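You operate a simulated robot arm through the tools that you are given. There is no shell and no other tool.

You are at the controls of a simulated robot arm. One attempt, no reset.

JOB
Seat a new ring on the blue adapter and put it back.
Fine: set the ring size to the letter on the adapter; leave the lever on OPEN. Set down upright: what you pick out.
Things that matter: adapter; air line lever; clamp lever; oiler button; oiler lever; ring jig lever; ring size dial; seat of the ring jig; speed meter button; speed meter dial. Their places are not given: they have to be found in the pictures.

It is judged by the outcome, as a careful person would: the job done as asked, and still so three seconds after it is handed in. It fails if anything else is knocked over, pushed out of place, dropped, spilled or broken.

ROBOT AND FRAMES
A 6-joint arm with a fingered hand, fixed in place. Base frame: the origin is on the floor under the middle of its stand, x ahead of it, y to its left, z up. Readings come in m, degrees, newtons and seconds.
With the tool pointing down near the work surface it reaches from about 0.3 to 0.78 m from the base axis. Its first joint turns from -115.0 to 115.0 degrees. Payload 4 kg.
Tool frame: the origin (TCP) lies between the finger pads and is the grasp point; the fingertips stand 0.026 m ahead of it; z points along the fingers, y is the line along which they close. The gripper opens to 0.164 m; its body begins 0.073 m behind the TCP. The gripper is a hand of 5 fingers: y runs from the thumb to the fingers, the wrist lies at [0, 0, -0.239] in the tool frame.
Orientation is that of the tool frame in the base frame, as [roll, pitch, yaw] about the fixed x, y, z axes, in that order (R = Rz(yaw) Ry(pitch) Rx(roll)). With the fingers straight down and closing along the base's y, the tool's x points along the base's -x, its y along +y and its z along -z.

CONTROLS
- The arm moves only by the tool move_arm. Its argument "series" is a list of rows, each a list of 2 entries, a list of its own where there are three numbers: the shift along the tool's x, y, z in m, then the turn, a rotation vector about the tool's x, y, z in degrees. In form: [[[x, y, z], [rx, ry, rz]], ...]. A call has 1 to 20 rows; each row shifts and turns the commanded pose from where the row before left it, along the tool's axes as they then stand. Rows are played at 5 a second. More than 0.05 m and 8.6 degrees between two rows, and nothing of the call is played. A pose out of reach is approached as far as the arm can. The call stops where the force on the tool passes 40 N (or 10 N more than at its start, if that is more) or the arm is blocked; 0.2 s more then pass. In this call time passes only in rows, and 0.2 s behind the last. The reply holds the time, the measured pose of the TCP, the force on the tool along the base axes, the opening and the grip force, in the units named above and with some noise, with the torque about the TCP (base axes, N m) and any sound that the robot's microphone picked up.
- Cameras (640 x 400 px; columns grow to the right, rows downward): "scene" is fixed at [0.051, 0.4908, 1.3867]; the picture's right is [0.25, -0.97, 0.00], its down [-0.83, -0.22, -0.51] and it looks along [0.49, 0.13, -0.86] (base axes); focal length 313 px, centre (320, 200). "wrist" rides on the gripper at [0.051, -0.07, -0.093] in the tool frame; the picture's right is [0.81, 0.59, 0.00], its down [-0.43, 0.59, -0.68] and it looks along [-0.40, 0.55, 0.74] (tool axes); focal length 270 px, centre (320, 200).
- get_image(camera): a new picture of that camera. The clock stands still meanwhile.
- move_column(by): slides the trunk up (or, below 0, down) by that many m; the arm rides with it, the base frame stays. It gives what a move gives, with no picture.
- finger_targets(finger1, finger2, finger3, finger4, thumb_bend): sets how far each is bent, from 0 (flat) to 100 (curled in); at 30 the hand is open as for a grip, at 70 the pads meet at the TCP. One left out holds its place. A second passes; each finger stops where it meets its share of the squeeze, and holds until it gets a number again. It is the only way to open and close the hand. It gives what a move gives, with no picture; readings hold the bend of each and the force on the fingers (four entries, about 0 where the hand has none), thumb and palm.
- point_at(camera, pixels): for up to 12 pixels [column, row] of the newest picture of that camera ("zoom" is the newest enlarged one), the place [x, y, z] in the base frame of the surface seen there, good to about 0.002 m, but the place of the scene camera against the robot may be out by one fixed shift of up to 0.012 m in any direction. The clock stands still meanwhile.
- close_up(camera, box): a new picture of the part [left, top, right, bottom] of that camera's present view, enlarged. The clock stands still meanwhile.
- hand_in(): hands the job in; it is judged then, once.

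Leave the gripper open and the arm clear of the work at the hand-in unless told otherwise.

The tools are called after "Emit:" as a command line: name --argument value ..., lists and objects as JSON in quotes. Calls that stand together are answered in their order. move_arm: Moves the arm, as the interface text tells. Its arguments: {"type":"object","properties":{"series":{"type":"array","items":{"type":"array"}}},"required":["series"]} The other tools are called the same way: move_column (by) moves the trunk up or down; finger_targets (finger1, finger2, finger3, finger4, thumb_bend) moves the fingers one by one; get_image (camera) takes a picture; point_at (camera, pixels) gives the place of the surface under pixels of a picture; close_up (camera, box) takes an enlarged picture of a part of a camera's view; hand_in () hands the job in.

At the start:

```text
time: 0.0
ee_pos: [0.2897, 0.491, 1.118]
tool_rot: [-180.0, 0.0, -180.0]
ft_force: [-0.4, 0.2, -0.6]
ft_torque: [0.0, 0.02, -0.02]
finger_gap: 0.1639
finger_force: 0.2
shape: jaw
bend: [30.0, 30.0, 30.0, 30.0, 30.0]
finger forces: [0.0, 0.1, 0.0, 0.0, 0.1, 0.0]
trunk travel left (down, up): [-0.825, 0.165]
```

scene: 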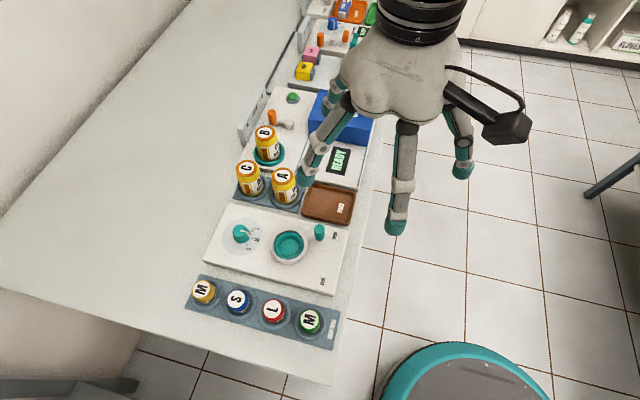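
wrist: 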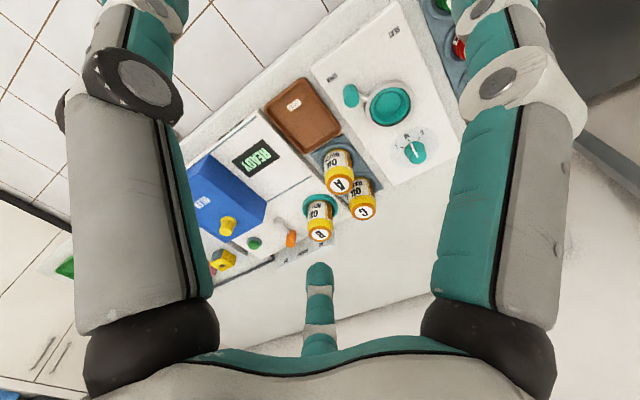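

I see a bench with a row of four coloured adapters in a rack (gold M, blue S, red L, green M) near pixels (200-320, 290-320), and a white ring jig above them. First I will look closer at these parts.

Emit:
close_up --camera "scene" --box '[180, 200, 360, 360]'

Emit:
close_up --camera "scene" --box '[220, 80, 380, 220]'

Emit:
close_up --camera "scene" --box '[270, 0, 400, 90]'

```text
2.50 times, centred on (270, 280) of scene
```

zoom: 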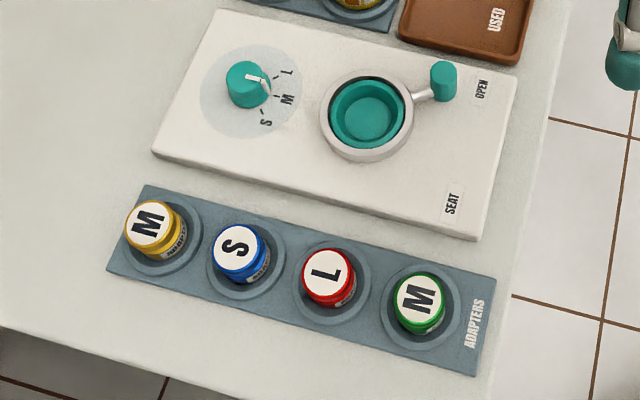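

```text
2.86 times, centred on (300, 150) of scene
```

zoom: 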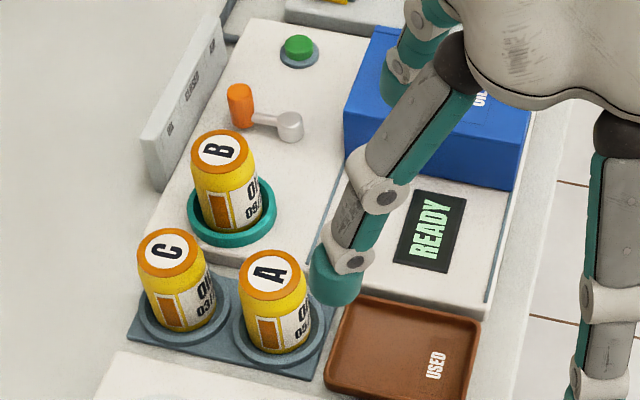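

```text
4.44 times, centred on (335, 45) of scene
```

zoom: 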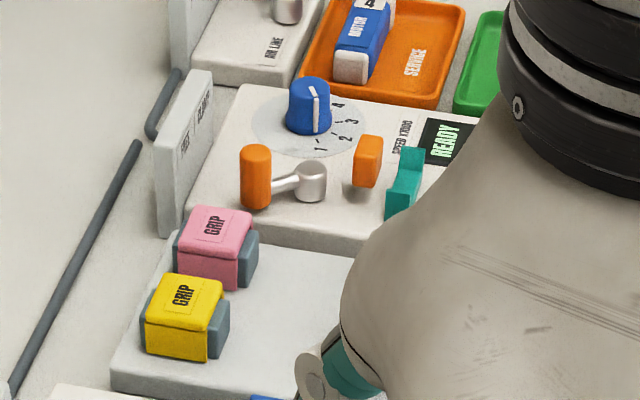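

The blue adapter carries the letter S; the dial pointer appears to stand near M/L; the jig lever is on OPEN. I will take a tighter close-up of the jig to read the dial and locate parts.

Emit:
close_up --camera "scene" --box '[215, 210, 295, 260]'

Emit:
close_up --camera "scene" --box '[180, 200, 360, 360]'

Emit:
point_at --camera "zoom" --pixels '[[248, 78], [237, 241], [152, 224], [328, 276], [421, 302], [368, 118], [443, 72], [480, 90], [452, 203], [443, 95], [318, 120], [425, 93]]'

Emit:
point_at --camera "zoom" --pixels '[[265, 123], [287, 98], [288, 72], [248, 107], [268, 80], [205, 100], [220, 180], [445, 195], [215, 260], [110, 265], [475, 370], [365, 185]]'

```text
8.00 times, centred on (255, 235) of scene
```

zoom: 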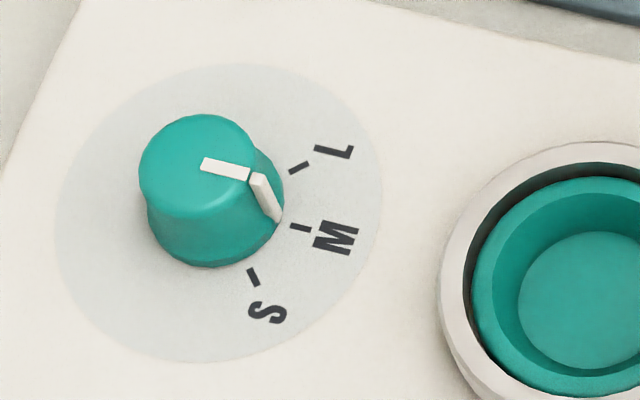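

```text
2.50 times, centred on (270, 280) of scene
```

zoom: 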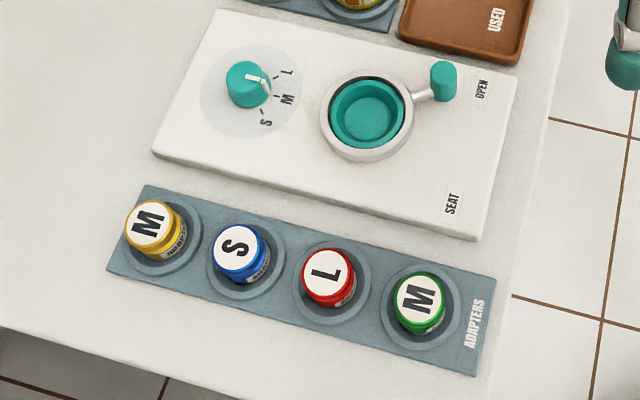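

```text
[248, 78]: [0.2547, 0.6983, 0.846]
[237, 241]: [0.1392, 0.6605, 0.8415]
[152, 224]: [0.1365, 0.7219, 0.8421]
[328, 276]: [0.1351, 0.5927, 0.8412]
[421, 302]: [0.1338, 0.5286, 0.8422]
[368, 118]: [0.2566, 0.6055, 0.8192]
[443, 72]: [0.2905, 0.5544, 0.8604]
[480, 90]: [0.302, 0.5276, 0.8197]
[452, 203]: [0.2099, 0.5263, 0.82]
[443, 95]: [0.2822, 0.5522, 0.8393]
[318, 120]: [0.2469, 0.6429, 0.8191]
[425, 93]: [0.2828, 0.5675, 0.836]
```

```text
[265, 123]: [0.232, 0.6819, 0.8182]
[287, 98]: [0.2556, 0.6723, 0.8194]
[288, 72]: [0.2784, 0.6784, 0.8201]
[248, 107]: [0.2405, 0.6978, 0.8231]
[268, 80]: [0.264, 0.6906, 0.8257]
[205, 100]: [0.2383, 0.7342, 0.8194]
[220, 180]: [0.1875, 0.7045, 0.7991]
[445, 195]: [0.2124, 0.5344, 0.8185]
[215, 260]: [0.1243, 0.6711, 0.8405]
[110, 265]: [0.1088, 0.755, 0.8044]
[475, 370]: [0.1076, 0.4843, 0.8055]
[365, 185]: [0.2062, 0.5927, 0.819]
```

The letter on the blue adapter is S. The dial pointer's foot is at about (278,218) in the 8x view, between M and L or near M. Now I'll measure the dial parts more finely in a fresh 8x close-up, and look at the hand with both cameras.

Emit:
close_up --camera "scene" --box '[215, 210, 295, 260]'

Emit:
point_at --camera "zoom" --pixels '[[253, 277], [300, 229], [299, 168], [203, 163], [247, 172], [278, 216], [56, 225], [381, 200], [225, 65], [215, 361], [146, 175], [268, 240]]'

Emit:
get_image --camera "scene"

Emit:
point_at --camera "scene" --pixels '[[310, 172], [395, 228], [462, 172], [405, 140], [340, 100], [457, 125]]'

```text
8.00 times, centred on (255, 235) of scene
```

zoom: 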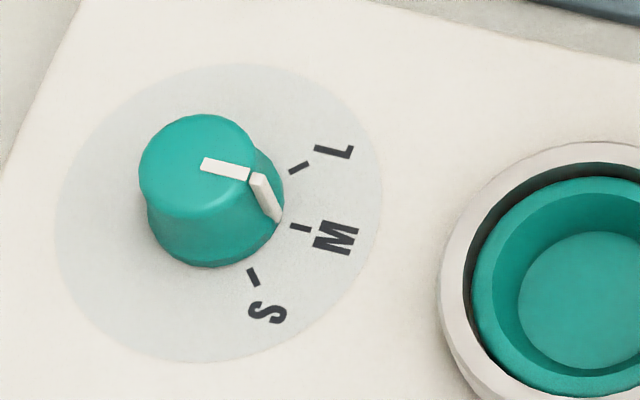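

```text
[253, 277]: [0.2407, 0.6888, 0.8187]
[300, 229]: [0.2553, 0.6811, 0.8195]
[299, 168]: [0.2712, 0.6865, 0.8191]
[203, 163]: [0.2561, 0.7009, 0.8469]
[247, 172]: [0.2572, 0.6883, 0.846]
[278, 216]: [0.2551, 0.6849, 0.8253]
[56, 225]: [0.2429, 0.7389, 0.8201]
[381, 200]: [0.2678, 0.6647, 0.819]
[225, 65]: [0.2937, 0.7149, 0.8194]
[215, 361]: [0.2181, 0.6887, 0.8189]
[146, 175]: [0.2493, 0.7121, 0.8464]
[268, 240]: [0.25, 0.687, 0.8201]
```

```text
taken
```

scene: 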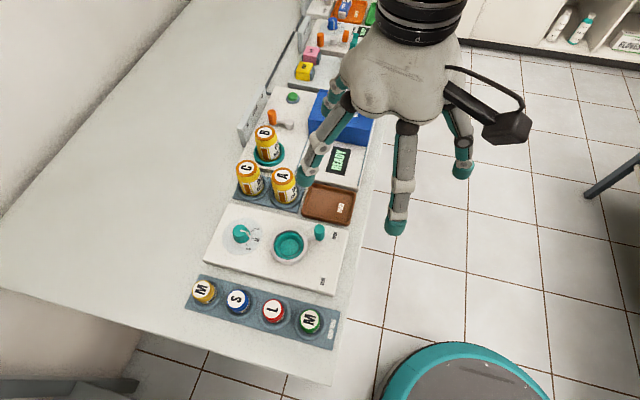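

```text
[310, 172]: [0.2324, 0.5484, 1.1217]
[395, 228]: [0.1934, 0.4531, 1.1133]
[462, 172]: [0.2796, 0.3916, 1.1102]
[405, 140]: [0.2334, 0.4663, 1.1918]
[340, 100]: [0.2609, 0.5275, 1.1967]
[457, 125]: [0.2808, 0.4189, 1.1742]
```

From the scene: dial centre about (0.2556, 0.7018), pointer pointing along -y (M); S is 45° clockwise. The hand seems to be a radial five-finger one. Now I'll check the same points with the wrist camera to find the scene camera's fixed shift.

Emit:
close_up --camera "wrist" --box '[300, 60, 460, 180]'

Emit:
get_image --camera "wrist"

Emit:
close_up --camera "scene" --box '[260, 210, 340, 270]'

```text
3.33 times, centred on (380, 120) of wrist
```

zoom: 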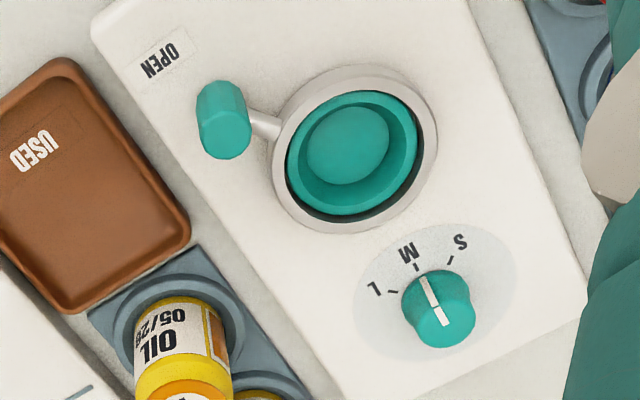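

```text
taken
```

wrist: 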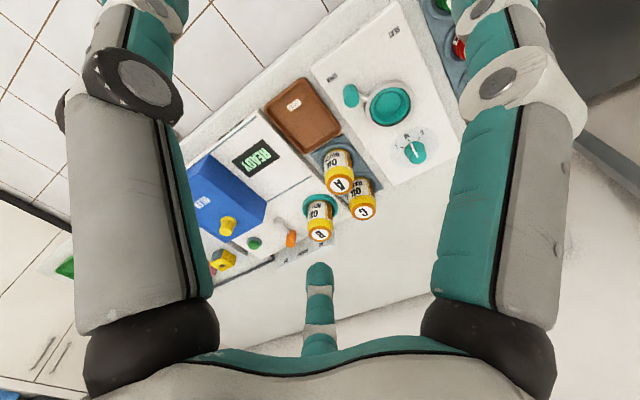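

```text
6.67 times, centred on (300, 240) of scene
```

zoom: 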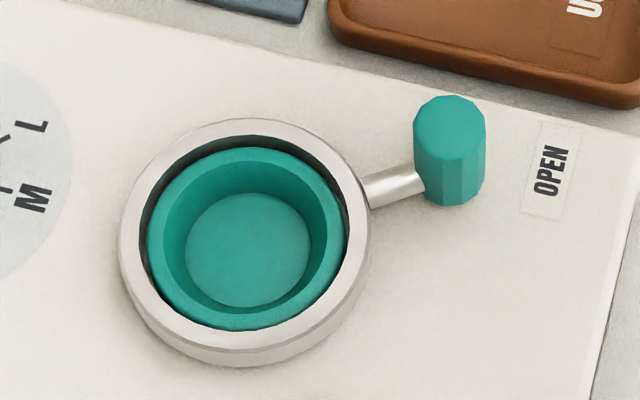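

I see the seat (teal bowl) within a metal ring, with the lever post to its right near OPEN. I'll take place readings of these from the scene zoom, then the same from the wrist.

Emit:
point_at --camera "zoom" --pixels '[[122, 225], [368, 205], [250, 120], [240, 350], [250, 248], [190, 235], [310, 245], [450, 120], [420, 170], [484, 165], [452, 200], [250, 158]]'

Emit:
close_up --camera "wrist" --box '[300, 60, 460, 180]'

Emit:
point_at --camera "zoom" --pixels '[[347, 144], [355, 215], [350, 85], [276, 160], [436, 145], [222, 90], [225, 150], [390, 292], [416, 268], [450, 261], [444, 318], [425, 282]]'

```text
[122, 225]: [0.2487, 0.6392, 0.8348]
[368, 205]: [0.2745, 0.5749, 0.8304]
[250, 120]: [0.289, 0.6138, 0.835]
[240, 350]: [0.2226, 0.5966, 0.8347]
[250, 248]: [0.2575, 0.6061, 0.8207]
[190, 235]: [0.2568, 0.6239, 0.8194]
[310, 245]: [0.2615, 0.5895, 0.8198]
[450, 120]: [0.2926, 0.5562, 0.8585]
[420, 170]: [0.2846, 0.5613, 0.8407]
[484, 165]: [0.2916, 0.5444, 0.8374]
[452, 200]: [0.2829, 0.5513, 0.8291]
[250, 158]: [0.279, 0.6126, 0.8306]
```

```text
3.33 times, centred on (380, 120) of wrist
```

zoom: 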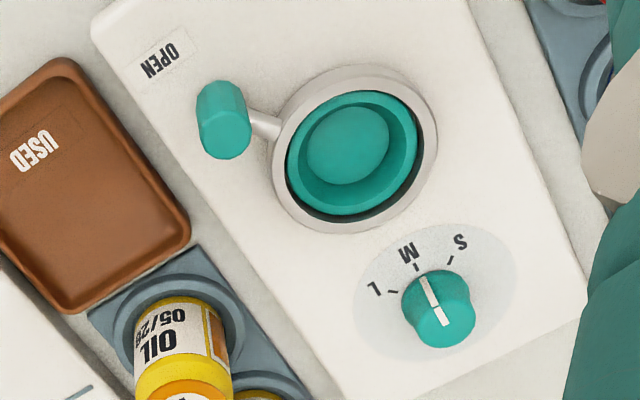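

```text
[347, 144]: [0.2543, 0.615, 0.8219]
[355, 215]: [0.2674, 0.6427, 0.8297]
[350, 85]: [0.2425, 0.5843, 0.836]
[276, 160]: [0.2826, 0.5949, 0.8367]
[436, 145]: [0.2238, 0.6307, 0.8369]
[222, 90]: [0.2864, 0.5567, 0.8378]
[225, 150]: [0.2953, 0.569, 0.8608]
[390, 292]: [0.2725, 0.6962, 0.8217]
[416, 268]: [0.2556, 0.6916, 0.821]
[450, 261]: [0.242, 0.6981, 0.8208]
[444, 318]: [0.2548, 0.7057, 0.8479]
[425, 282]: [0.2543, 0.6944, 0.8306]
```

Comparing tick marks seen by both cameras, true positions ≈ scene + (0.001, 0.010, 0.002). So dial centre ≈ (0.2566, 0.7115), seat ≈ (0.258, 0.616), blue adapter ≈ (0.140, 0.6705). Next I learn the fingers: bend finger1 to 70 and finger2 to 0 in free air and look.

Emit:
finger_targets --finger1 70 --finger2 0

Emit:
get_image --camera "scene"

Emit:
get_image --camera "wrist"

```text
time: 1.0
ee_pos: [0.2893, 0.4909, 1.1184]
tool_rot: [-180.0, 0.0, -179.9]
ft_force: [0.1, 0.7, 0.3]
ft_torque: [-0.01, -0.01, -0.01]
finger_gap: 0.0728
finger_force: 0.0
shape: fingers
bend: [70.0, 1.0, 30.0, 30.0, 30.0]
finger forces: [0.0, 0.0, 0.0, 0.1, 0.0, 0.0]
trunk travel left (down, up): [-0.825, 0.165]
```

```text
taken
```

scene: 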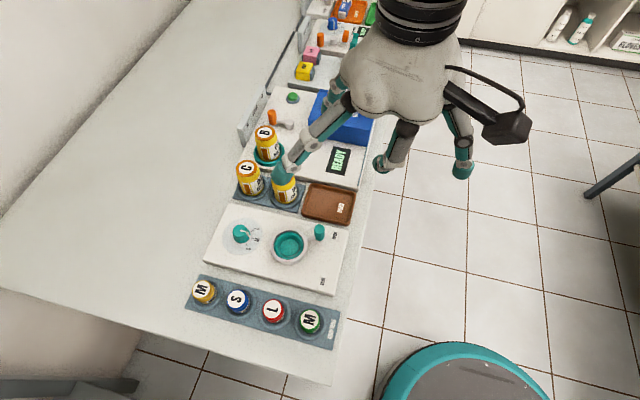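

```text
taken
```

wrist: 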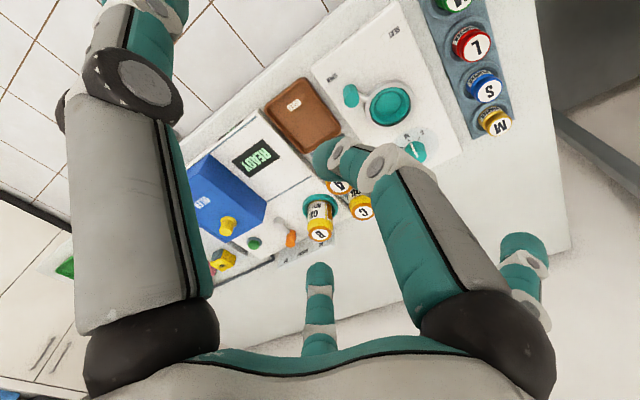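

Finger1 is the one on the robot-facing side (tool -18°), finger2 at 54°, now splayed flat outward. I'll measure finger tip places and the adapters as seen by the wrist camera.

Emit:
point_at --camera "scene" --pixels '[[283, 175], [290, 165], [302, 150], [318, 135], [340, 105], [380, 165], [462, 172]]'

Emit:
point_at --camera "wrist" --pixels '[[496, 126], [487, 90], [472, 46], [318, 158], [340, 165], [526, 240], [320, 268], [362, 212], [340, 186], [320, 236], [390, 108], [350, 92]]'

Emit:
close_up --camera "wrist" --box '[430, 0, 550, 150]'

```text
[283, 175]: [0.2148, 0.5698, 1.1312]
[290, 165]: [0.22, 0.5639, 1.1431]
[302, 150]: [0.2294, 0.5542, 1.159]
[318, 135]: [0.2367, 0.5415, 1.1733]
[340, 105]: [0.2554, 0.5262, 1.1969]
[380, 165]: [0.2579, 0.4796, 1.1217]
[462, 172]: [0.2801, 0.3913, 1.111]
```

```text
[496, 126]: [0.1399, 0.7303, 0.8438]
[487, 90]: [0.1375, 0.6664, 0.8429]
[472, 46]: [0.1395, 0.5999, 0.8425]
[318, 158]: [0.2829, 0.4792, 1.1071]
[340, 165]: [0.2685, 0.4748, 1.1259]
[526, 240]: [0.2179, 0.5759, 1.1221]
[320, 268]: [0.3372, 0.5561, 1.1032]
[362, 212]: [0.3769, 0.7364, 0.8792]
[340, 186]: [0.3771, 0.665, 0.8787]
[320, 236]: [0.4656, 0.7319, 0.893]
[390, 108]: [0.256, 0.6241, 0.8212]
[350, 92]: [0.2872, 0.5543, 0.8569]
```

```text
2.67 times, centred on (490, 75) of wrist
```

zoom: 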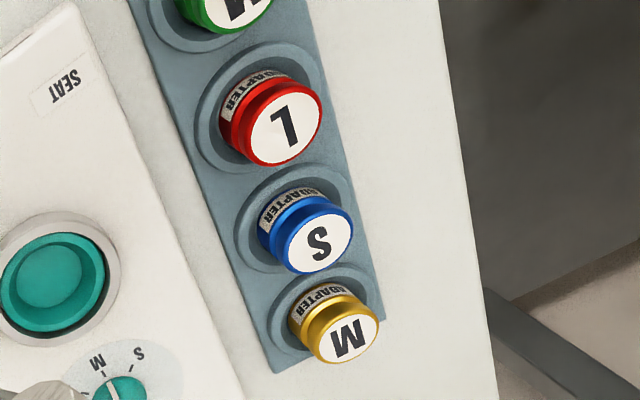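

The wrist sees the blue adapter top at about (0.1375–0.140, 0.666–0.670, 0.843). Next I shape the hand to a pre-grip (all 56) to see its geometry and opening.

Emit:
finger_targets --finger1 56 --finger2 56 --finger3 56 --finger4 56 --thumb_bend 56

Emit:
get_image --camera "scene"

Emit:
get_image --camera "wrist"

```text
time: 2.0
ee_pos: [0.2896, 0.4909, 1.1197]
tool_rot: [180.0, 0.0, 179.9]
ft_force: [0.0, -0.4, -0.6]
ft_torque: [0.01, 0.03, 0.03]
finger_gap: 0.0274
finger_force: 0.1
shape: fingers
bend: [56.0, 56.0, 56.0, 56.0, 56.0]
finger forces: [0.1, 0.1, 0.0, 0.1, 0.0, 0.0]
trunk travel left (down, up): [-0.825, 0.165]
```

```text
taken
```

scene: 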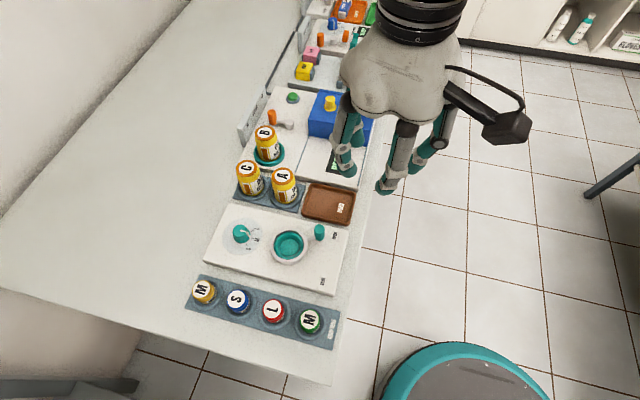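

```text
taken
```

wrist: 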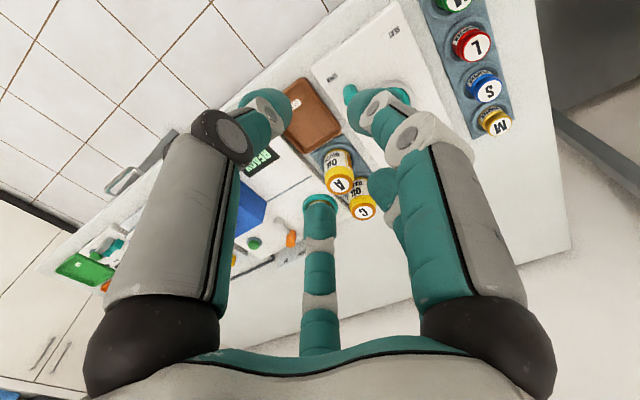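

The reported gap is 0.027 but the tips look further apart. I'll measure tip positions in the wrist picture: thumb tip (265,100), f1 tip (365,110), f3 tip (318,200), f4/f2 tips.

Emit:
point_at --camera "wrist" --pixels '[[245, 97], [270, 118], [285, 110], [350, 95], [362, 120], [375, 105], [308, 200], [330, 200], [318, 196], [318, 215], [380, 185], [230, 130]]'

Emit:
close_up --camera "wrist" --box '[200, 60, 440, 240]'

Emit:
close_up --camera "scene" --box '[310, 70, 470, 210]'

```text
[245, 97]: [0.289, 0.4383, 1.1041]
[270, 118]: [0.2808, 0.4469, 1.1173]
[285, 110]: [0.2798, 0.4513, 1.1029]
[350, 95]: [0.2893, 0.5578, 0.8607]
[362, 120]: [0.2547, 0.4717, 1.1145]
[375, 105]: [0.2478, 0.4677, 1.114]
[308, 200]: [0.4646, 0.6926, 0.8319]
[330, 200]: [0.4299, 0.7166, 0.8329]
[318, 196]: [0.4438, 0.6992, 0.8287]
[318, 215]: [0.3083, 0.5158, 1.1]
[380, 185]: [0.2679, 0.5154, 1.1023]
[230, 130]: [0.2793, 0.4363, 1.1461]
```

```text
2.22 times, centred on (320, 150) of wrist
```

zoom: 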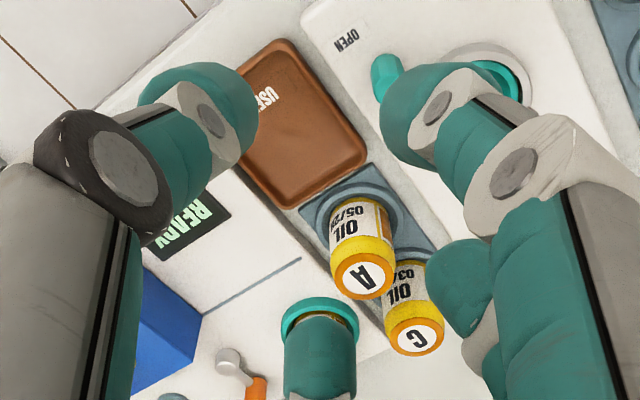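

```text
2.86 times, centred on (390, 140) of scene
```

zoom: 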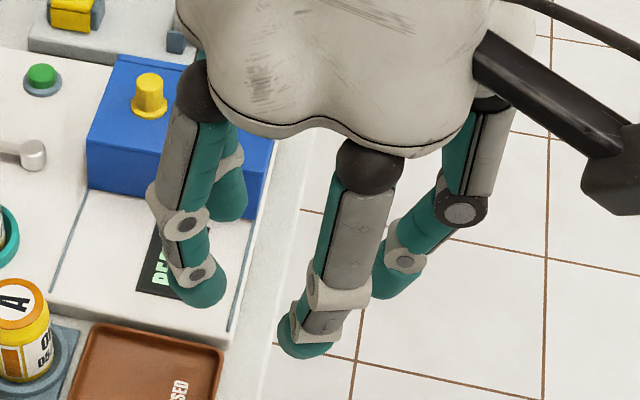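

Pad radius at bend 56 is about 0.031 m, fingers about 0.022 m thick; good for the dial knob (radius ~0.015). Now I move above the dial (target about (0.2566, 0.7115, 1.04)), staying high, and look again with the wrist.

Emit:
move_arm --series '[[[0.0055, 0.0368, 0.0133], [0, 0, 0]], [[0.0055, 0.0368, 0.0133], [0, 0, 0]], [[0.0055, 0.0368, 0.0133], [0, 0, 0]], [[0.0055, 0.0368, 0.0133], [0, 0, 0]], [[0.0055, 0.0368, 0.0133], [0, 0, 0]], [[0.0055, 0.0368, 0.0133], [0, 0, 0]]]'

Emit:
get_image --camera "wrist"

Emit:
get_image --camera "scene"

```text
time: 3.4
ee_pos: [0.2567, 0.711, 1.0377]
tool_rot: [-179.8, 0.0, 180.0]
ft_force: [-0.8, -0.5, -1.0]
ft_torque: [-0.04, -0.01, 0.02]
finger_gap: 0.0274
finger_force: 0.1
shape: fingers
bend: [56.0, 56.0, 56.0, 56.0, 56.0]
finger forces: [0.0, 0.1, 0.0, 0.0, 0.1, 0.1]
trunk travel left (down, up): [-0.825, 0.165]
```

```text
taken
```

wrist: 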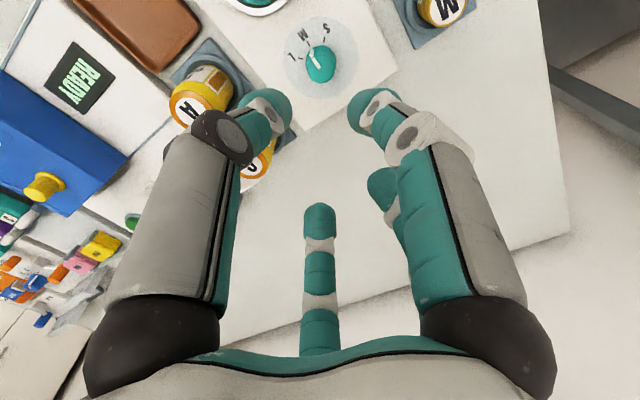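

```text
taken
```

scene: 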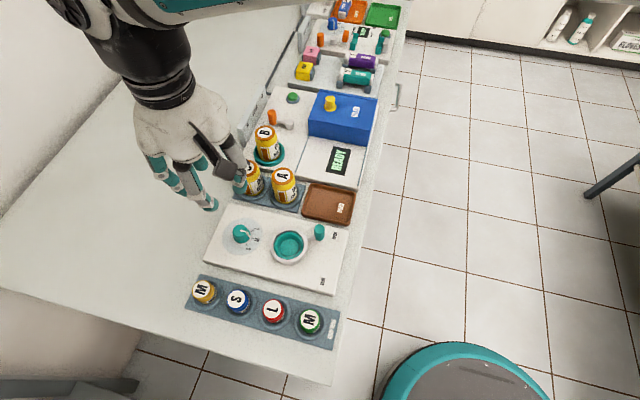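

The dial is visible at (320,63) in the wrist view. I'll zoom in there and measure its centre and pointer with the wrist camera.

Emit:
close_up --camera "wrist" --box '[270, 10, 370, 95]'

```text
4.71 times, centred on (320, 52) of wrist
```

zoom: 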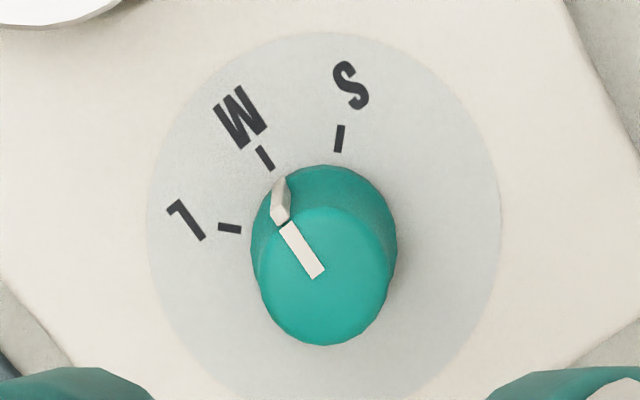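

Emit:
point_at --camera "zoom" --pixels '[[265, 158], [340, 138], [230, 228], [287, 228], [318, 272], [326, 275], [150, 225], [498, 225], [320, 35], [265, 280], [388, 270], [327, 340]]'

```text
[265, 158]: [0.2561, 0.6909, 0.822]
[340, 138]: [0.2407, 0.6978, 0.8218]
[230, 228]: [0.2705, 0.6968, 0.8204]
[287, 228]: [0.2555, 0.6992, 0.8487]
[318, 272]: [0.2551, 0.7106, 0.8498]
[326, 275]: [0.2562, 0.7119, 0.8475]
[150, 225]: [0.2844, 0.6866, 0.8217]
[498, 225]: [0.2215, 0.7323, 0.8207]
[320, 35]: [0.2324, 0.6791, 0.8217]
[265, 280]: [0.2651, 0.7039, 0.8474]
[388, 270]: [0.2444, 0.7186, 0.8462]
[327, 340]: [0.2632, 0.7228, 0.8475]
```

Dial centre from the wrist: about (0.256, 0.7116), pointer on M, S is 48° clockwise. The TCP is right above. I descend in steps to z ≈ 0.857 with the fingers around the knob.

Emit:
move_arm --series '[[[0.0006, 0.0005, 0.03], [0, 0, 0]], [[0, 0, 0.03], [0, 0, 0]], [[0, 0, 0.03], [0, 0, 0]], [[0, 0, 0.03], [0, 0, 0]], [[0, 0, 0.03], [0, 0, 0]], [[0, 0, 0.02], [0, 0, 0]], [[0, 0, 0.01], [0, 0, 0]]]'

Emit:
get_image --camera "wrist"

Emit:
get_image --camera "scene"

```text
time: 5.0
ee_pos: [0.2544, 0.7069, 0.8604]
tool_rot: [-179.9, 0.0, -179.9]
ft_force: [0.3, 0.2, 0.0]
ft_torque: [0.02, 0.02, 0.04]
finger_gap: 0.0271
finger_force: 0.1
shape: fingers
bend: [56.0, 56.0, 56.0, 56.0, 56.0]
finger forces: [0.1, 0.1, 0.1, 0.0, 0.0, 0.1]
out of reach, approached as far as the arm can: row 7
trunk travel left (down, up): [-0.825, 0.165]
```

```text
taken
```

wrist: 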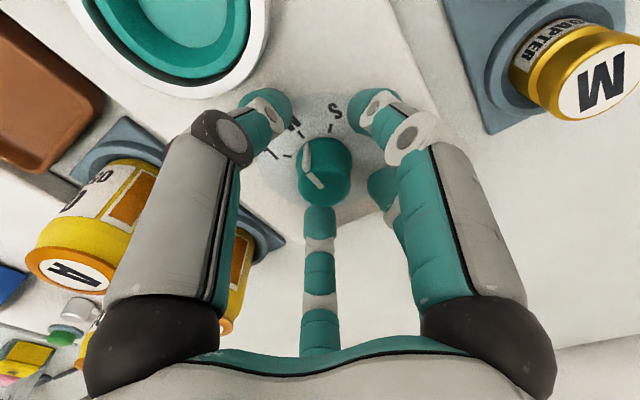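

```text
taken
```

scene: 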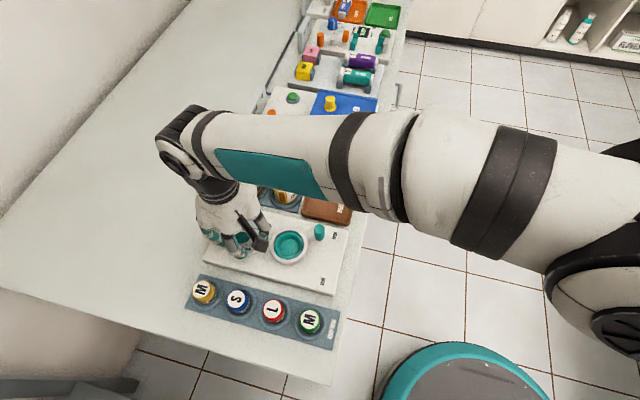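

The arm came to the limit of its reach (row 7), 0.004 m short in y. I'll raise the tool 0.17 m, then lower the trunk 0.15 m, so the arm has more reach.

Emit:
move_arm --series '[[[0, 0, -0.035], [0, 0, 0]], [[0, 0, -0.035], [0, 0, 0]], [[0, 0, -0.035], [0, 0, 0]], [[0, 0, -0.035], [0, 0, 0]], [[0, 0, -0.035], [0, 0, 0]]]'

Emit:
move_column --by -0.12

Emit:
get_image --camera "scene"

```text
time: 6.2
ee_pos: [0.2557, 0.7064, 1.035]
tool_rot: [180.0, 0.0, 180.0]
ft_force: [0.8, -0.4, 0.3]
ft_torque: [0.01, -0.01, 0.02]
finger_gap: 0.0272
finger_force: 0.1
shape: fingers
bend: [56.0, 56.0, 56.0, 56.0, 56.0]
finger forces: [0.0, 0.0, 0.0, 0.0, 0.0, 0.0]
trunk travel left (down, up): [-0.825, 0.165]
```

```text
time: 7.7
ee_pos: [0.2547, 0.7072, 0.9146]
tool_rot: [-179.9, 0.1, 180.0]
ft_force: [-0.3, 0.7, -0.4]
ft_torque: [0.0, 0.02, -0.01]
finger_gap: 0.0277
finger_force: 0.0
shape: fingers
bend: [56.0, 56.0, 56.0, 56.0, 56.0]
finger forces: [0.0, 0.0, 0.1, 0.0, 0.1, 0.1]
trunk travel left (down, up): [-0.705, 0.285]
```

```text
taken
```

scene: 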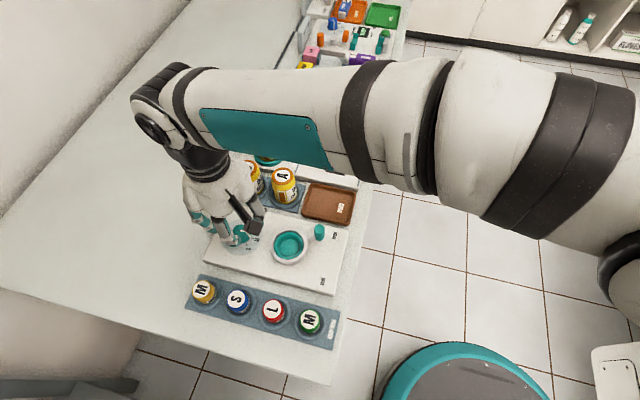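

Now at z 0.915 with the trunk lower. I correct to the dial centre (tool shift -0.0013, +0.0044) and descend to z ≈ 0.856.

Emit:
move_arm --series '[[[-0.0013, 0.0044, 0.01], [0, 0, 0]], [[0, 0, 0.02], [0, 0, 0]], [[0, 0, 0.015], [0, 0, 0]], [[0, 0, 0.013], [0, 0, 0]]]'

Emit:
get_image --camera "wrist"

```text
time: 8.7
ee_pos: [0.2571, 0.7116, 0.8569]
tool_rot: [-180.0, 0.1, -180.0]
ft_force: [-0.8, 0.0, 0.8]
ft_torque: [0.02, 0.02, -0.01]
finger_gap: 0.0274
finger_force: 0.1
shape: fingers
bend: [56.0, 56.0, 56.0, 56.0, 56.0]
finger forces: [0.0, 0.0, 0.0, 0.0, 0.0, 0.1]
trunk travel left (down, up): [-0.705, 0.285]
```

```text
taken
```

wrist: 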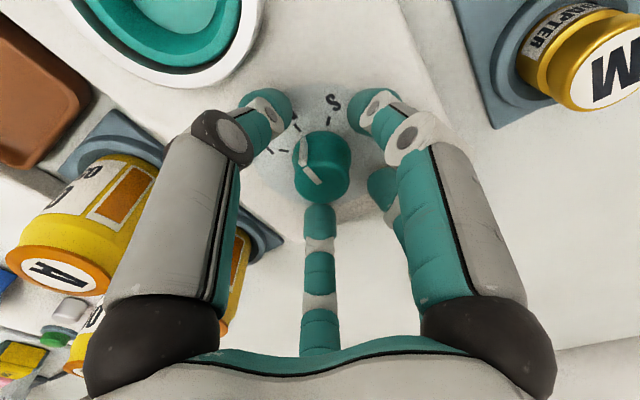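

The knob sits centred between the fingers. I lower 3 mm more and close all fingers onto the knob.

Emit:
move_arm --series '[[[0.001, 0, 0.003], [0, 0, 0]]]'

Emit:
finger_targets --finger1 70 --finger2 70 --finger3 70 --finger4 70 --thumb_bend 70

Emit:
get_image --camera "wrist"

```text
time: 9.1
ee_pos: [0.2555, 0.7108, 0.8553]
tool_rot: [179.9, 0.0, -180.0]
ft_force: [1.3, 0.4, 2.6]
ft_torque: [0.0, -0.06, 0.04]
finger_gap: 0.0276
finger_force: 1.5
shape: fingers
bend: [56.0, 56.0, 56.0, 56.0, 56.0]
finger forces: [0.4, 0.7, 0.4, 1.9, 0.0, 0.0]
trunk travel left (down, up): [-0.705, 0.285]
```

```text
time: 10.1
ee_pos: [0.2543, 0.7108, 0.8542]
tool_rot: [-180.0, 0.0, 180.0]
ft_force: [-0.5, -1.7, -0.8]
ft_torque: [-0.01, 0.0, -0.04]
finger_gap: 0.0078
finger_force: 15.6
shape: fingers
bend: [65.0, 64.0, 64.0, 65.0, 65.0]
finger forces: [5.7, 6.2, 6.1, 5.4, 8.7, 0.0]
trunk travel left (down, up): [-0.705, 0.285]
```

```text
taken
```

wrist: 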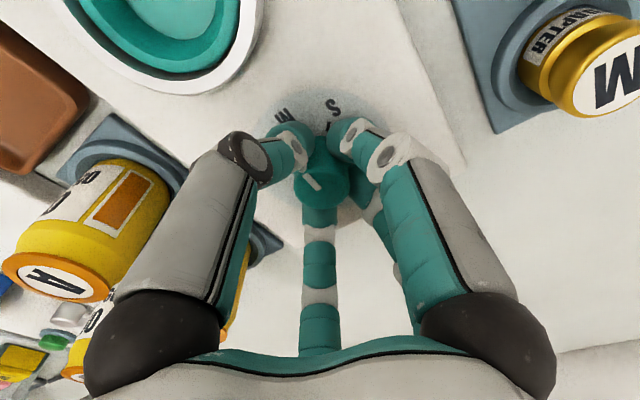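

All five fingers hold the knob (15.6 N). Now turn clockwise seen from above, i.e. +tool z: 3 rows of 7.5° first.

Emit:
move_arm --series '[[[0, 0, 0], [0, 0, 7.5]], [[0, 0, 0], [0, 0, 7.5]], [[0, 0, 0], [0, 0, 7.5]]]'

Emit:
get_image --camera "wrist"

```text
time: 10.9
ee_pos: [0.2549, 0.7116, 0.8533]
tool_rot: [179.9, 0.0, 157.3]
ft_force: [-1.9, -1.6, -0.2]
ft_torque: [-0.03, 0.05, 0.0]
finger_gap: 0.0078
finger_force: 16.5
shape: fingers
bend: [65.0, 64.0, 64.0, 65.0, 65.0]
finger forces: [6.0, 6.4, 6.2, 5.4, 8.9, 0.0]
trunk travel left (down, up): [-0.705, 0.285]
```

```text
taken
```

wrist: 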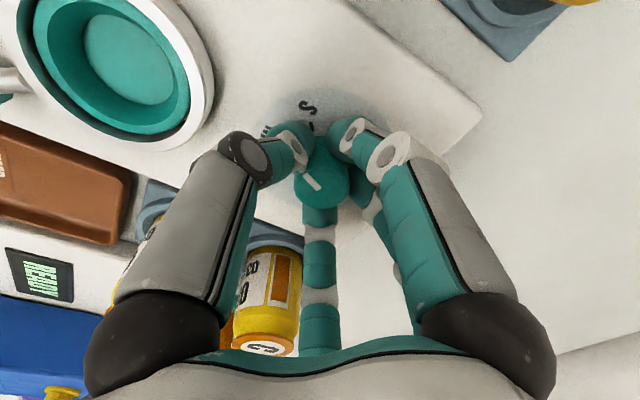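

The knob turns with the hand (pointer unchanged in the wrist view, hand turned 22.7°). Turn another 23.4°.

Emit:
move_arm --series '[[[0, 0, 0], [0, 0, 7.8]], [[0, 0, 0], [0, 0, 7.8]], [[0, 0, 0], [0, 0, 7.8]]]'

Emit:
get_image --camera "wrist"

```text
time: 11.7
ee_pos: [0.2554, 0.7114, 0.8541]
tool_rot: [-180.0, 0.0, 133.9]
ft_force: [-4.7, -2.2, 0.2]
ft_torque: [-0.02, 0.13, -0.02]
finger_gap: 0.0076
finger_force: 16.8
shape: fingers
bend: [65.0, 64.0, 65.0, 65.0, 65.0]
finger forces: [6.6, 6.3, 5.6, 5.4, 9.8, 0.0]
trunk travel left (down, up): [-0.705, 0.285]
```

```text
taken
```

wrist: 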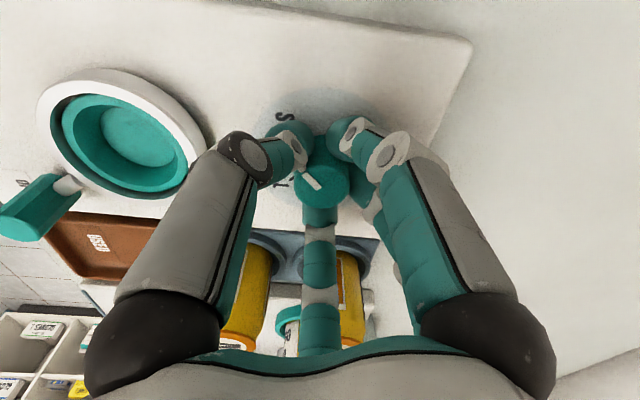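

The pointer lies near S. I open the fingers back to 52 and check the pointer.

Emit:
finger_targets --finger1 52 --finger2 52 --finger3 52 --finger4 52 --thumb_bend 52

Emit:
close_up --camera "wrist" --box '[240, 80, 400, 220]'

```text
time: 12.7
ee_pos: [0.2554, 0.7105, 0.8543]
tool_rot: [179.8, 0.1, 134.0]
ft_force: [3.0, 1.8, 9.2]
ft_torque: [-0.08, -0.13, 0.0]
finger_gap: 0.0365
finger_force: 4.7
shape: fingers
bend: [52.0, 52.0, 52.0, 53.0, 52.0]
finger forces: [1.4, 0.9, 1.9, 3.8, 0.6, 0.0]
trunk travel left (down, up): [-0.705, 0.285]
```

```text
2.86 times, centred on (320, 150) of wrist
```

zoom: 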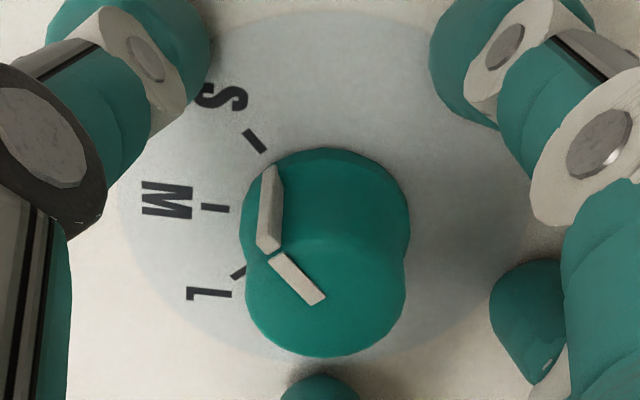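

Opening the fingers made the tips touch the deck lightly (9 N); I raise 12 mm right away, then read the pointer.

Emit:
move_arm --series '[[[0, 0, -0.006], [0, 0, 0]], [[0, 0, -0.006], [0, 0, 0]], [[0, 0, -0.02], [0, 0, 0]], [[0, 0, -0.03], [0, 0, 0]]]'

Emit:
close_up --camera "wrist" --box '[240, 40, 400, 180]'

```text
time: 13.7
ee_pos: [0.2561, 0.7113, 0.9178]
tool_rot: [-180.0, 0.0, 134.2]
ft_force: [-0.1, 0.1, -0.5]
ft_torque: [0.0, -0.03, -0.01]
finger_gap: 0.0372
finger_force: 0.0
shape: fingers
bend: [52.0, 52.0, 52.0, 52.0, 52.0]
finger forces: [0.0, 0.0, 0.0, 0.0, 0.0, 0.0]
trunk travel left (down, up): [-0.705, 0.285]
```

```text
2.86 times, centred on (320, 110) of wrist
```

zoom: 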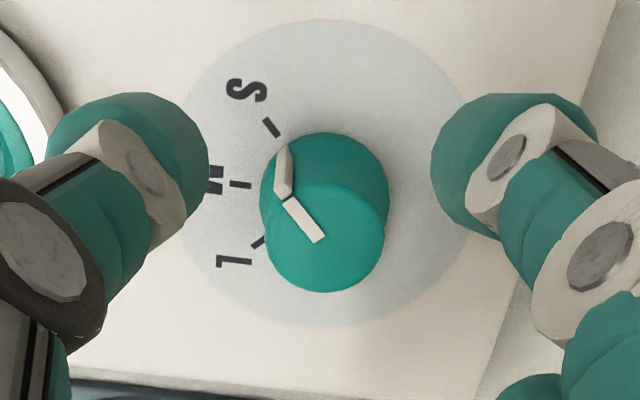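

Emit:
point_at --camera "zoom" --pixels '[[272, 128], [240, 185], [260, 241], [288, 203], [317, 239], [281, 150], [290, 195], [322, 25], [325, 325], [470, 190], [184, 205], [325, 290]]'

Emit:
close_up --camera "scene" --box '[215, 210, 295, 260]'

```text
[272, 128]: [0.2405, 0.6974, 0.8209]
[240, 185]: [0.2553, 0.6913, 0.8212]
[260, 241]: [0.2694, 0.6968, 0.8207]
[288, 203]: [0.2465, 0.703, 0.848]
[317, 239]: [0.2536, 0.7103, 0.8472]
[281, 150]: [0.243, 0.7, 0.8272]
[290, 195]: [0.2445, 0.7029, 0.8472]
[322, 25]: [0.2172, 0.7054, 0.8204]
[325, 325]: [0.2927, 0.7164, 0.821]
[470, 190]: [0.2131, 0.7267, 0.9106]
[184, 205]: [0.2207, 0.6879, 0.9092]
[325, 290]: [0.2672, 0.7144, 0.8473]
```

```text
8.00 times, centred on (255, 235) of scene
```

zoom: 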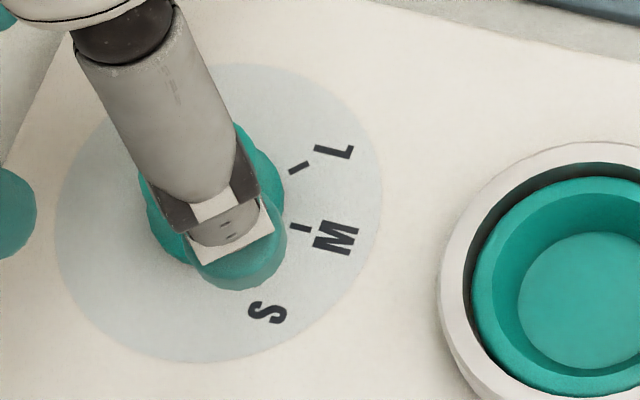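

The pointer measures -134°, S tick at -136° — dial is on S. Next: rise to z ≈ 0.98, turn the hand a further 44° so the thumb lies at -x (closing across the rack row), and move over the blue adapter.

Emit:
move_arm --series '[[[0, 0, -0.01], [0, 0, 7.37]], [[0, 0, -0.01], [0, 0, 7.37]], [[0, 0, -0.01], [0, 0, 7.37]], [[0, 0, -0.01], [0, 0, 7.37]], [[0, 0, -0.01], [0, 0, 7.37]], [[0, 0, -0.01], [0, 0, 7.37]], [[-0.0108, -0.0293, 0], [0, 0, 0]], [[-0.0108, -0.0293, 0], [0, 0, 0]], [[-0.0108, -0.0293, 0], [0, 0, 0]], [[-0.0108, -0.0293, 0], [0, 0, 0]]]'

Emit:
get_image --camera "wrist"

Emit:
get_image --camera "scene"

```text
time: 15.9
ee_pos: [0.1379, 0.6682, 0.9747]
tool_rot: [179.9, 0.0, 89.9]
ft_force: [0.7, 0.0, 0.4]
ft_torque: [0.0, 0.01, 0.0]
finger_gap: 0.0372
finger_force: 0.0
shape: fingers
bend: [52.0, 52.0, 52.0, 52.0, 52.0]
finger forces: [0.1, 0.1, 0.1, 0.1, 0.0, 0.0]
trunk travel left (down, up): [-0.705, 0.285]
```

```text
taken
```

wrist: 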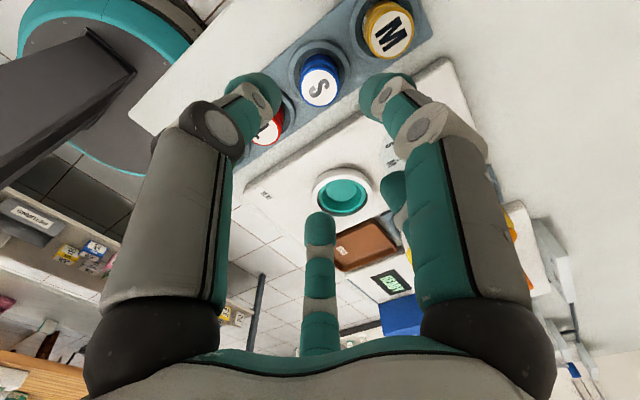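

```text
taken
```

scene: 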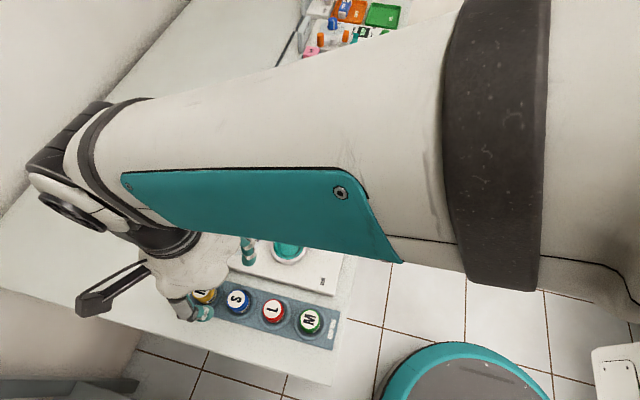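

The blue S adapter is at (320,82) in the wrist view, centred. I splay finger1 and finger4 flat (0) and set thumb, f2, f3 at 50, then zoom in on the adapter.

Emit:
finger_targets --finger1 0 --finger4 0 --finger2 50 --finger3 50 --thumb_bend 50

Emit:
get_image --camera "wrist"

Emit:
close_up --camera "wrist" --box '[260, 30, 380, 130]'

```text
time: 16.9
ee_pos: [0.1394, 0.6698, 0.974]
tool_rot: [-180.0, 0.0, 89.8]
ft_force: [-0.3, 0.4, 1.2]
ft_torque: [-0.02, 0.0, 0.01]
finger_gap: 0.1
finger_force: 0.1
shape: fingers
bend: [1.0, 50.0, 50.0, 1.0, 50.0]
finger forces: [0.0, 0.1, 0.1, 0.0, 0.1, 0.1]
trunk travel left (down, up): [-0.705, 0.285]
```

```text
taken
```

wrist: 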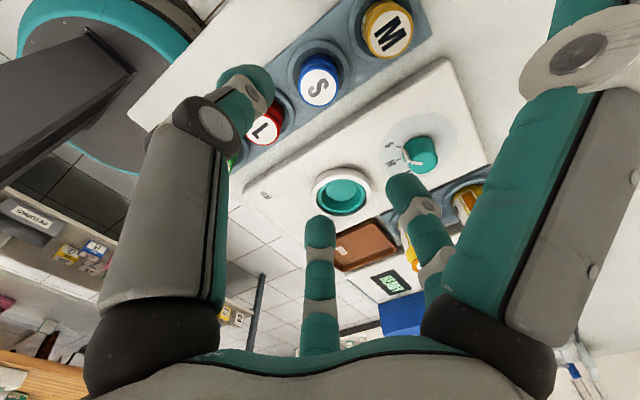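

```text
4.00 times, centred on (320, 80) of wrist
```

zoom: 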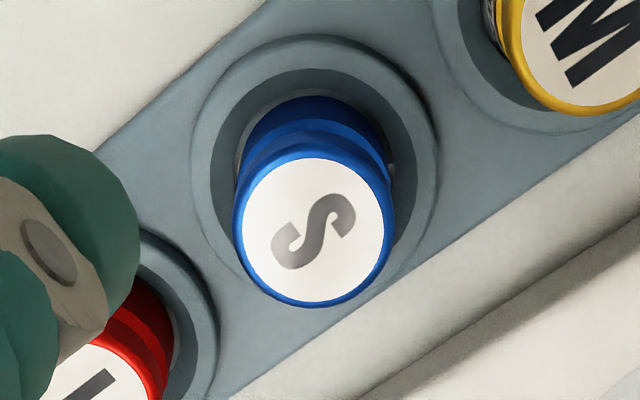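

The adapter stands in a round socket with a wider hole around it. I'll measure the adapter top edges, the socket rim and floor.

Emit:
point_at --camera "zoom" --pixels '[[314, 232], [234, 225], [395, 235], [312, 305], [312, 158], [200, 175], [430, 175], [315, 40], [315, 68], [220, 180], [315, 85], [150, 200]]'

Emit:
close_up --camera "wrist" --box '[260, 30, 380, 130]'

Emit:
point_at --camera "zoom" --pixels '[[240, 180], [385, 130], [290, 100], [395, 165], [262, 110], [340, 125], [330, 145], [420, 130], [402, 110], [300, 330], [440, 260], [225, 200]]'

```text
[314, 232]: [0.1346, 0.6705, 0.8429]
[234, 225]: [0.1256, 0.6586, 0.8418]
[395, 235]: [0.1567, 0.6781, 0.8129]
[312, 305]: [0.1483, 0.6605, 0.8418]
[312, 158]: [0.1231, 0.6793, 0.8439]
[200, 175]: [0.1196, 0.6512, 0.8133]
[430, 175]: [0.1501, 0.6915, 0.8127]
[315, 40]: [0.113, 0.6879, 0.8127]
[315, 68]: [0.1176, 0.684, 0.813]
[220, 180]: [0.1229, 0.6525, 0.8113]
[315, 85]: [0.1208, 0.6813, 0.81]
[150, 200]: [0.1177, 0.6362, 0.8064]
```

```text
4.00 times, centred on (320, 80) of wrist
```

zoom: 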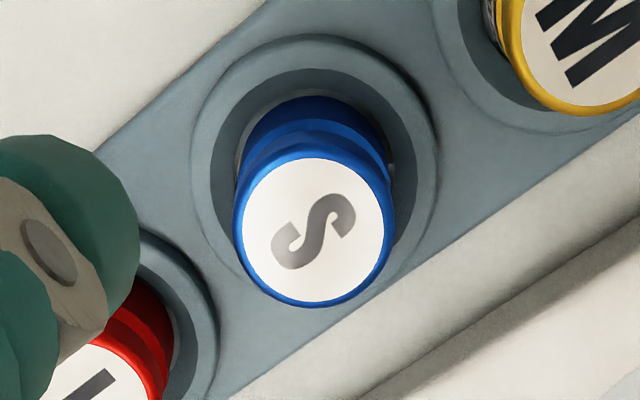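

```text
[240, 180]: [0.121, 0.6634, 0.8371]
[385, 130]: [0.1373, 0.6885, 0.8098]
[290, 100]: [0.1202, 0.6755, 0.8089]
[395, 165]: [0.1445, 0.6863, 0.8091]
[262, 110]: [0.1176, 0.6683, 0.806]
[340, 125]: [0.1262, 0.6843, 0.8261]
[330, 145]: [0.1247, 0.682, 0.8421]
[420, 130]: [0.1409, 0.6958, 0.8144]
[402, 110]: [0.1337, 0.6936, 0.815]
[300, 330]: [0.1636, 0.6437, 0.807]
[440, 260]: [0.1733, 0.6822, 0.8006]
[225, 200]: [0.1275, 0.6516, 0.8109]
```

Adapter top centre ≈ (0.1355, 0.6705, 0.8425), top radius ≈ 0.016; socket rim at z 0.813. I shift by tool (0.0015, -0.0035) and descend to about z 0.876, then look.

Emit:
move_arm --series '[[[0.0015, -0.0035, 0.01], [0, 0, 0]], [[0, 0, 0.03], [0, 0, 0]], [[0, 0, 0.03], [0, 0, 0]], [[0, 0, 0.02], [0, 0, 0]], [[0, 0, 0.008], [0, 0, 0]]]'

Emit:
get_image --camera "wrist"

Emit:
close_up --camera "wrist" --box '[240, 60, 420, 220]'

Emit:
get_image --camera "scene"

```text
time: 18.1
ee_pos: [0.1346, 0.6694, 0.8779]
tool_rot: [180.0, -0.1, 89.8]
ft_force: [0.4, 0.3, -0.1]
ft_torque: [0.01, 0.01, 0.02]
finger_gap: 0.1002
finger_force: 0.1
shape: fingers
bend: [1.0, 50.0, 50.0, 1.0, 50.0]
finger forces: [0.0, 0.0, 0.1, 0.0, 0.0, 0.0]
trunk travel left (down, up): [-0.705, 0.285]
```

```text
taken
```

wrist: 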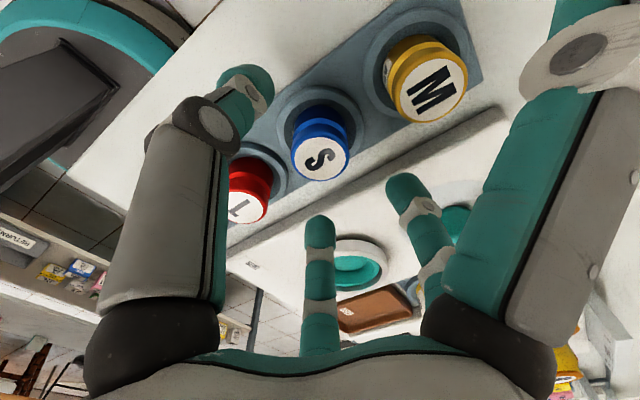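

```text
2.50 times, centred on (330, 140) of wrist
```

zoom: 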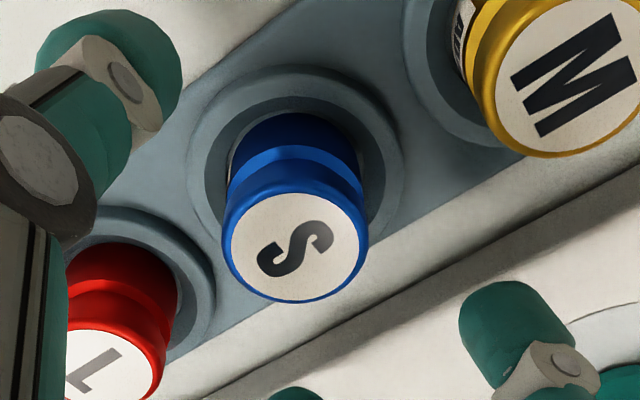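

```text
taken
```

scene: 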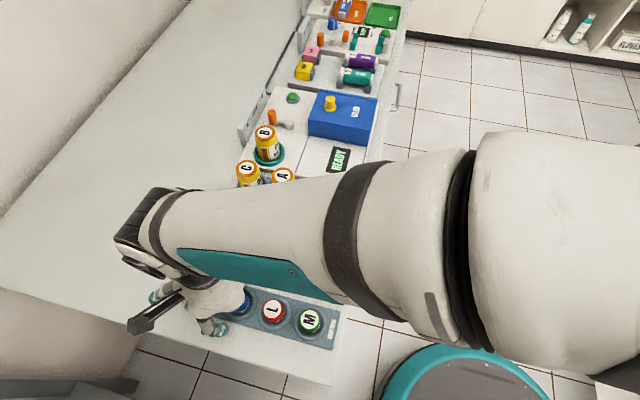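

The adapter is within ~1 mm of the TCP axis. I descend to z ≈ 0.856 with a 1 mm correction.

Emit:
move_arm --series '[[[0.001, -0.001, 0.01], [0, 0, 0]], [[0, 0, 0.01], [0, 0, 0]]]'

Emit:
get_image --camera "wrist"

```text
time: 18.7
ee_pos: [0.1337, 0.6711, 0.8556]
tool_rot: [-180.0, -0.1, 89.8]
ft_force: [-0.1, -0.4, -1.0]
ft_torque: [-0.02, -0.01, -0.03]
finger_gap: 0.1002
finger_force: 0.0
shape: fingers
bend: [1.0, 50.0, 50.0, 1.0, 50.0]
finger forces: [0.1, 0.1, 0.0, 0.0, 0.0, 0.0]
trunk travel left (down, up): [-0.705, 0.285]
```

```text
taken
```

wrist: 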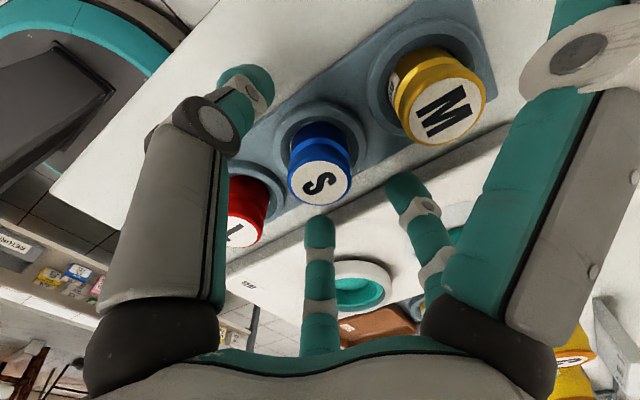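

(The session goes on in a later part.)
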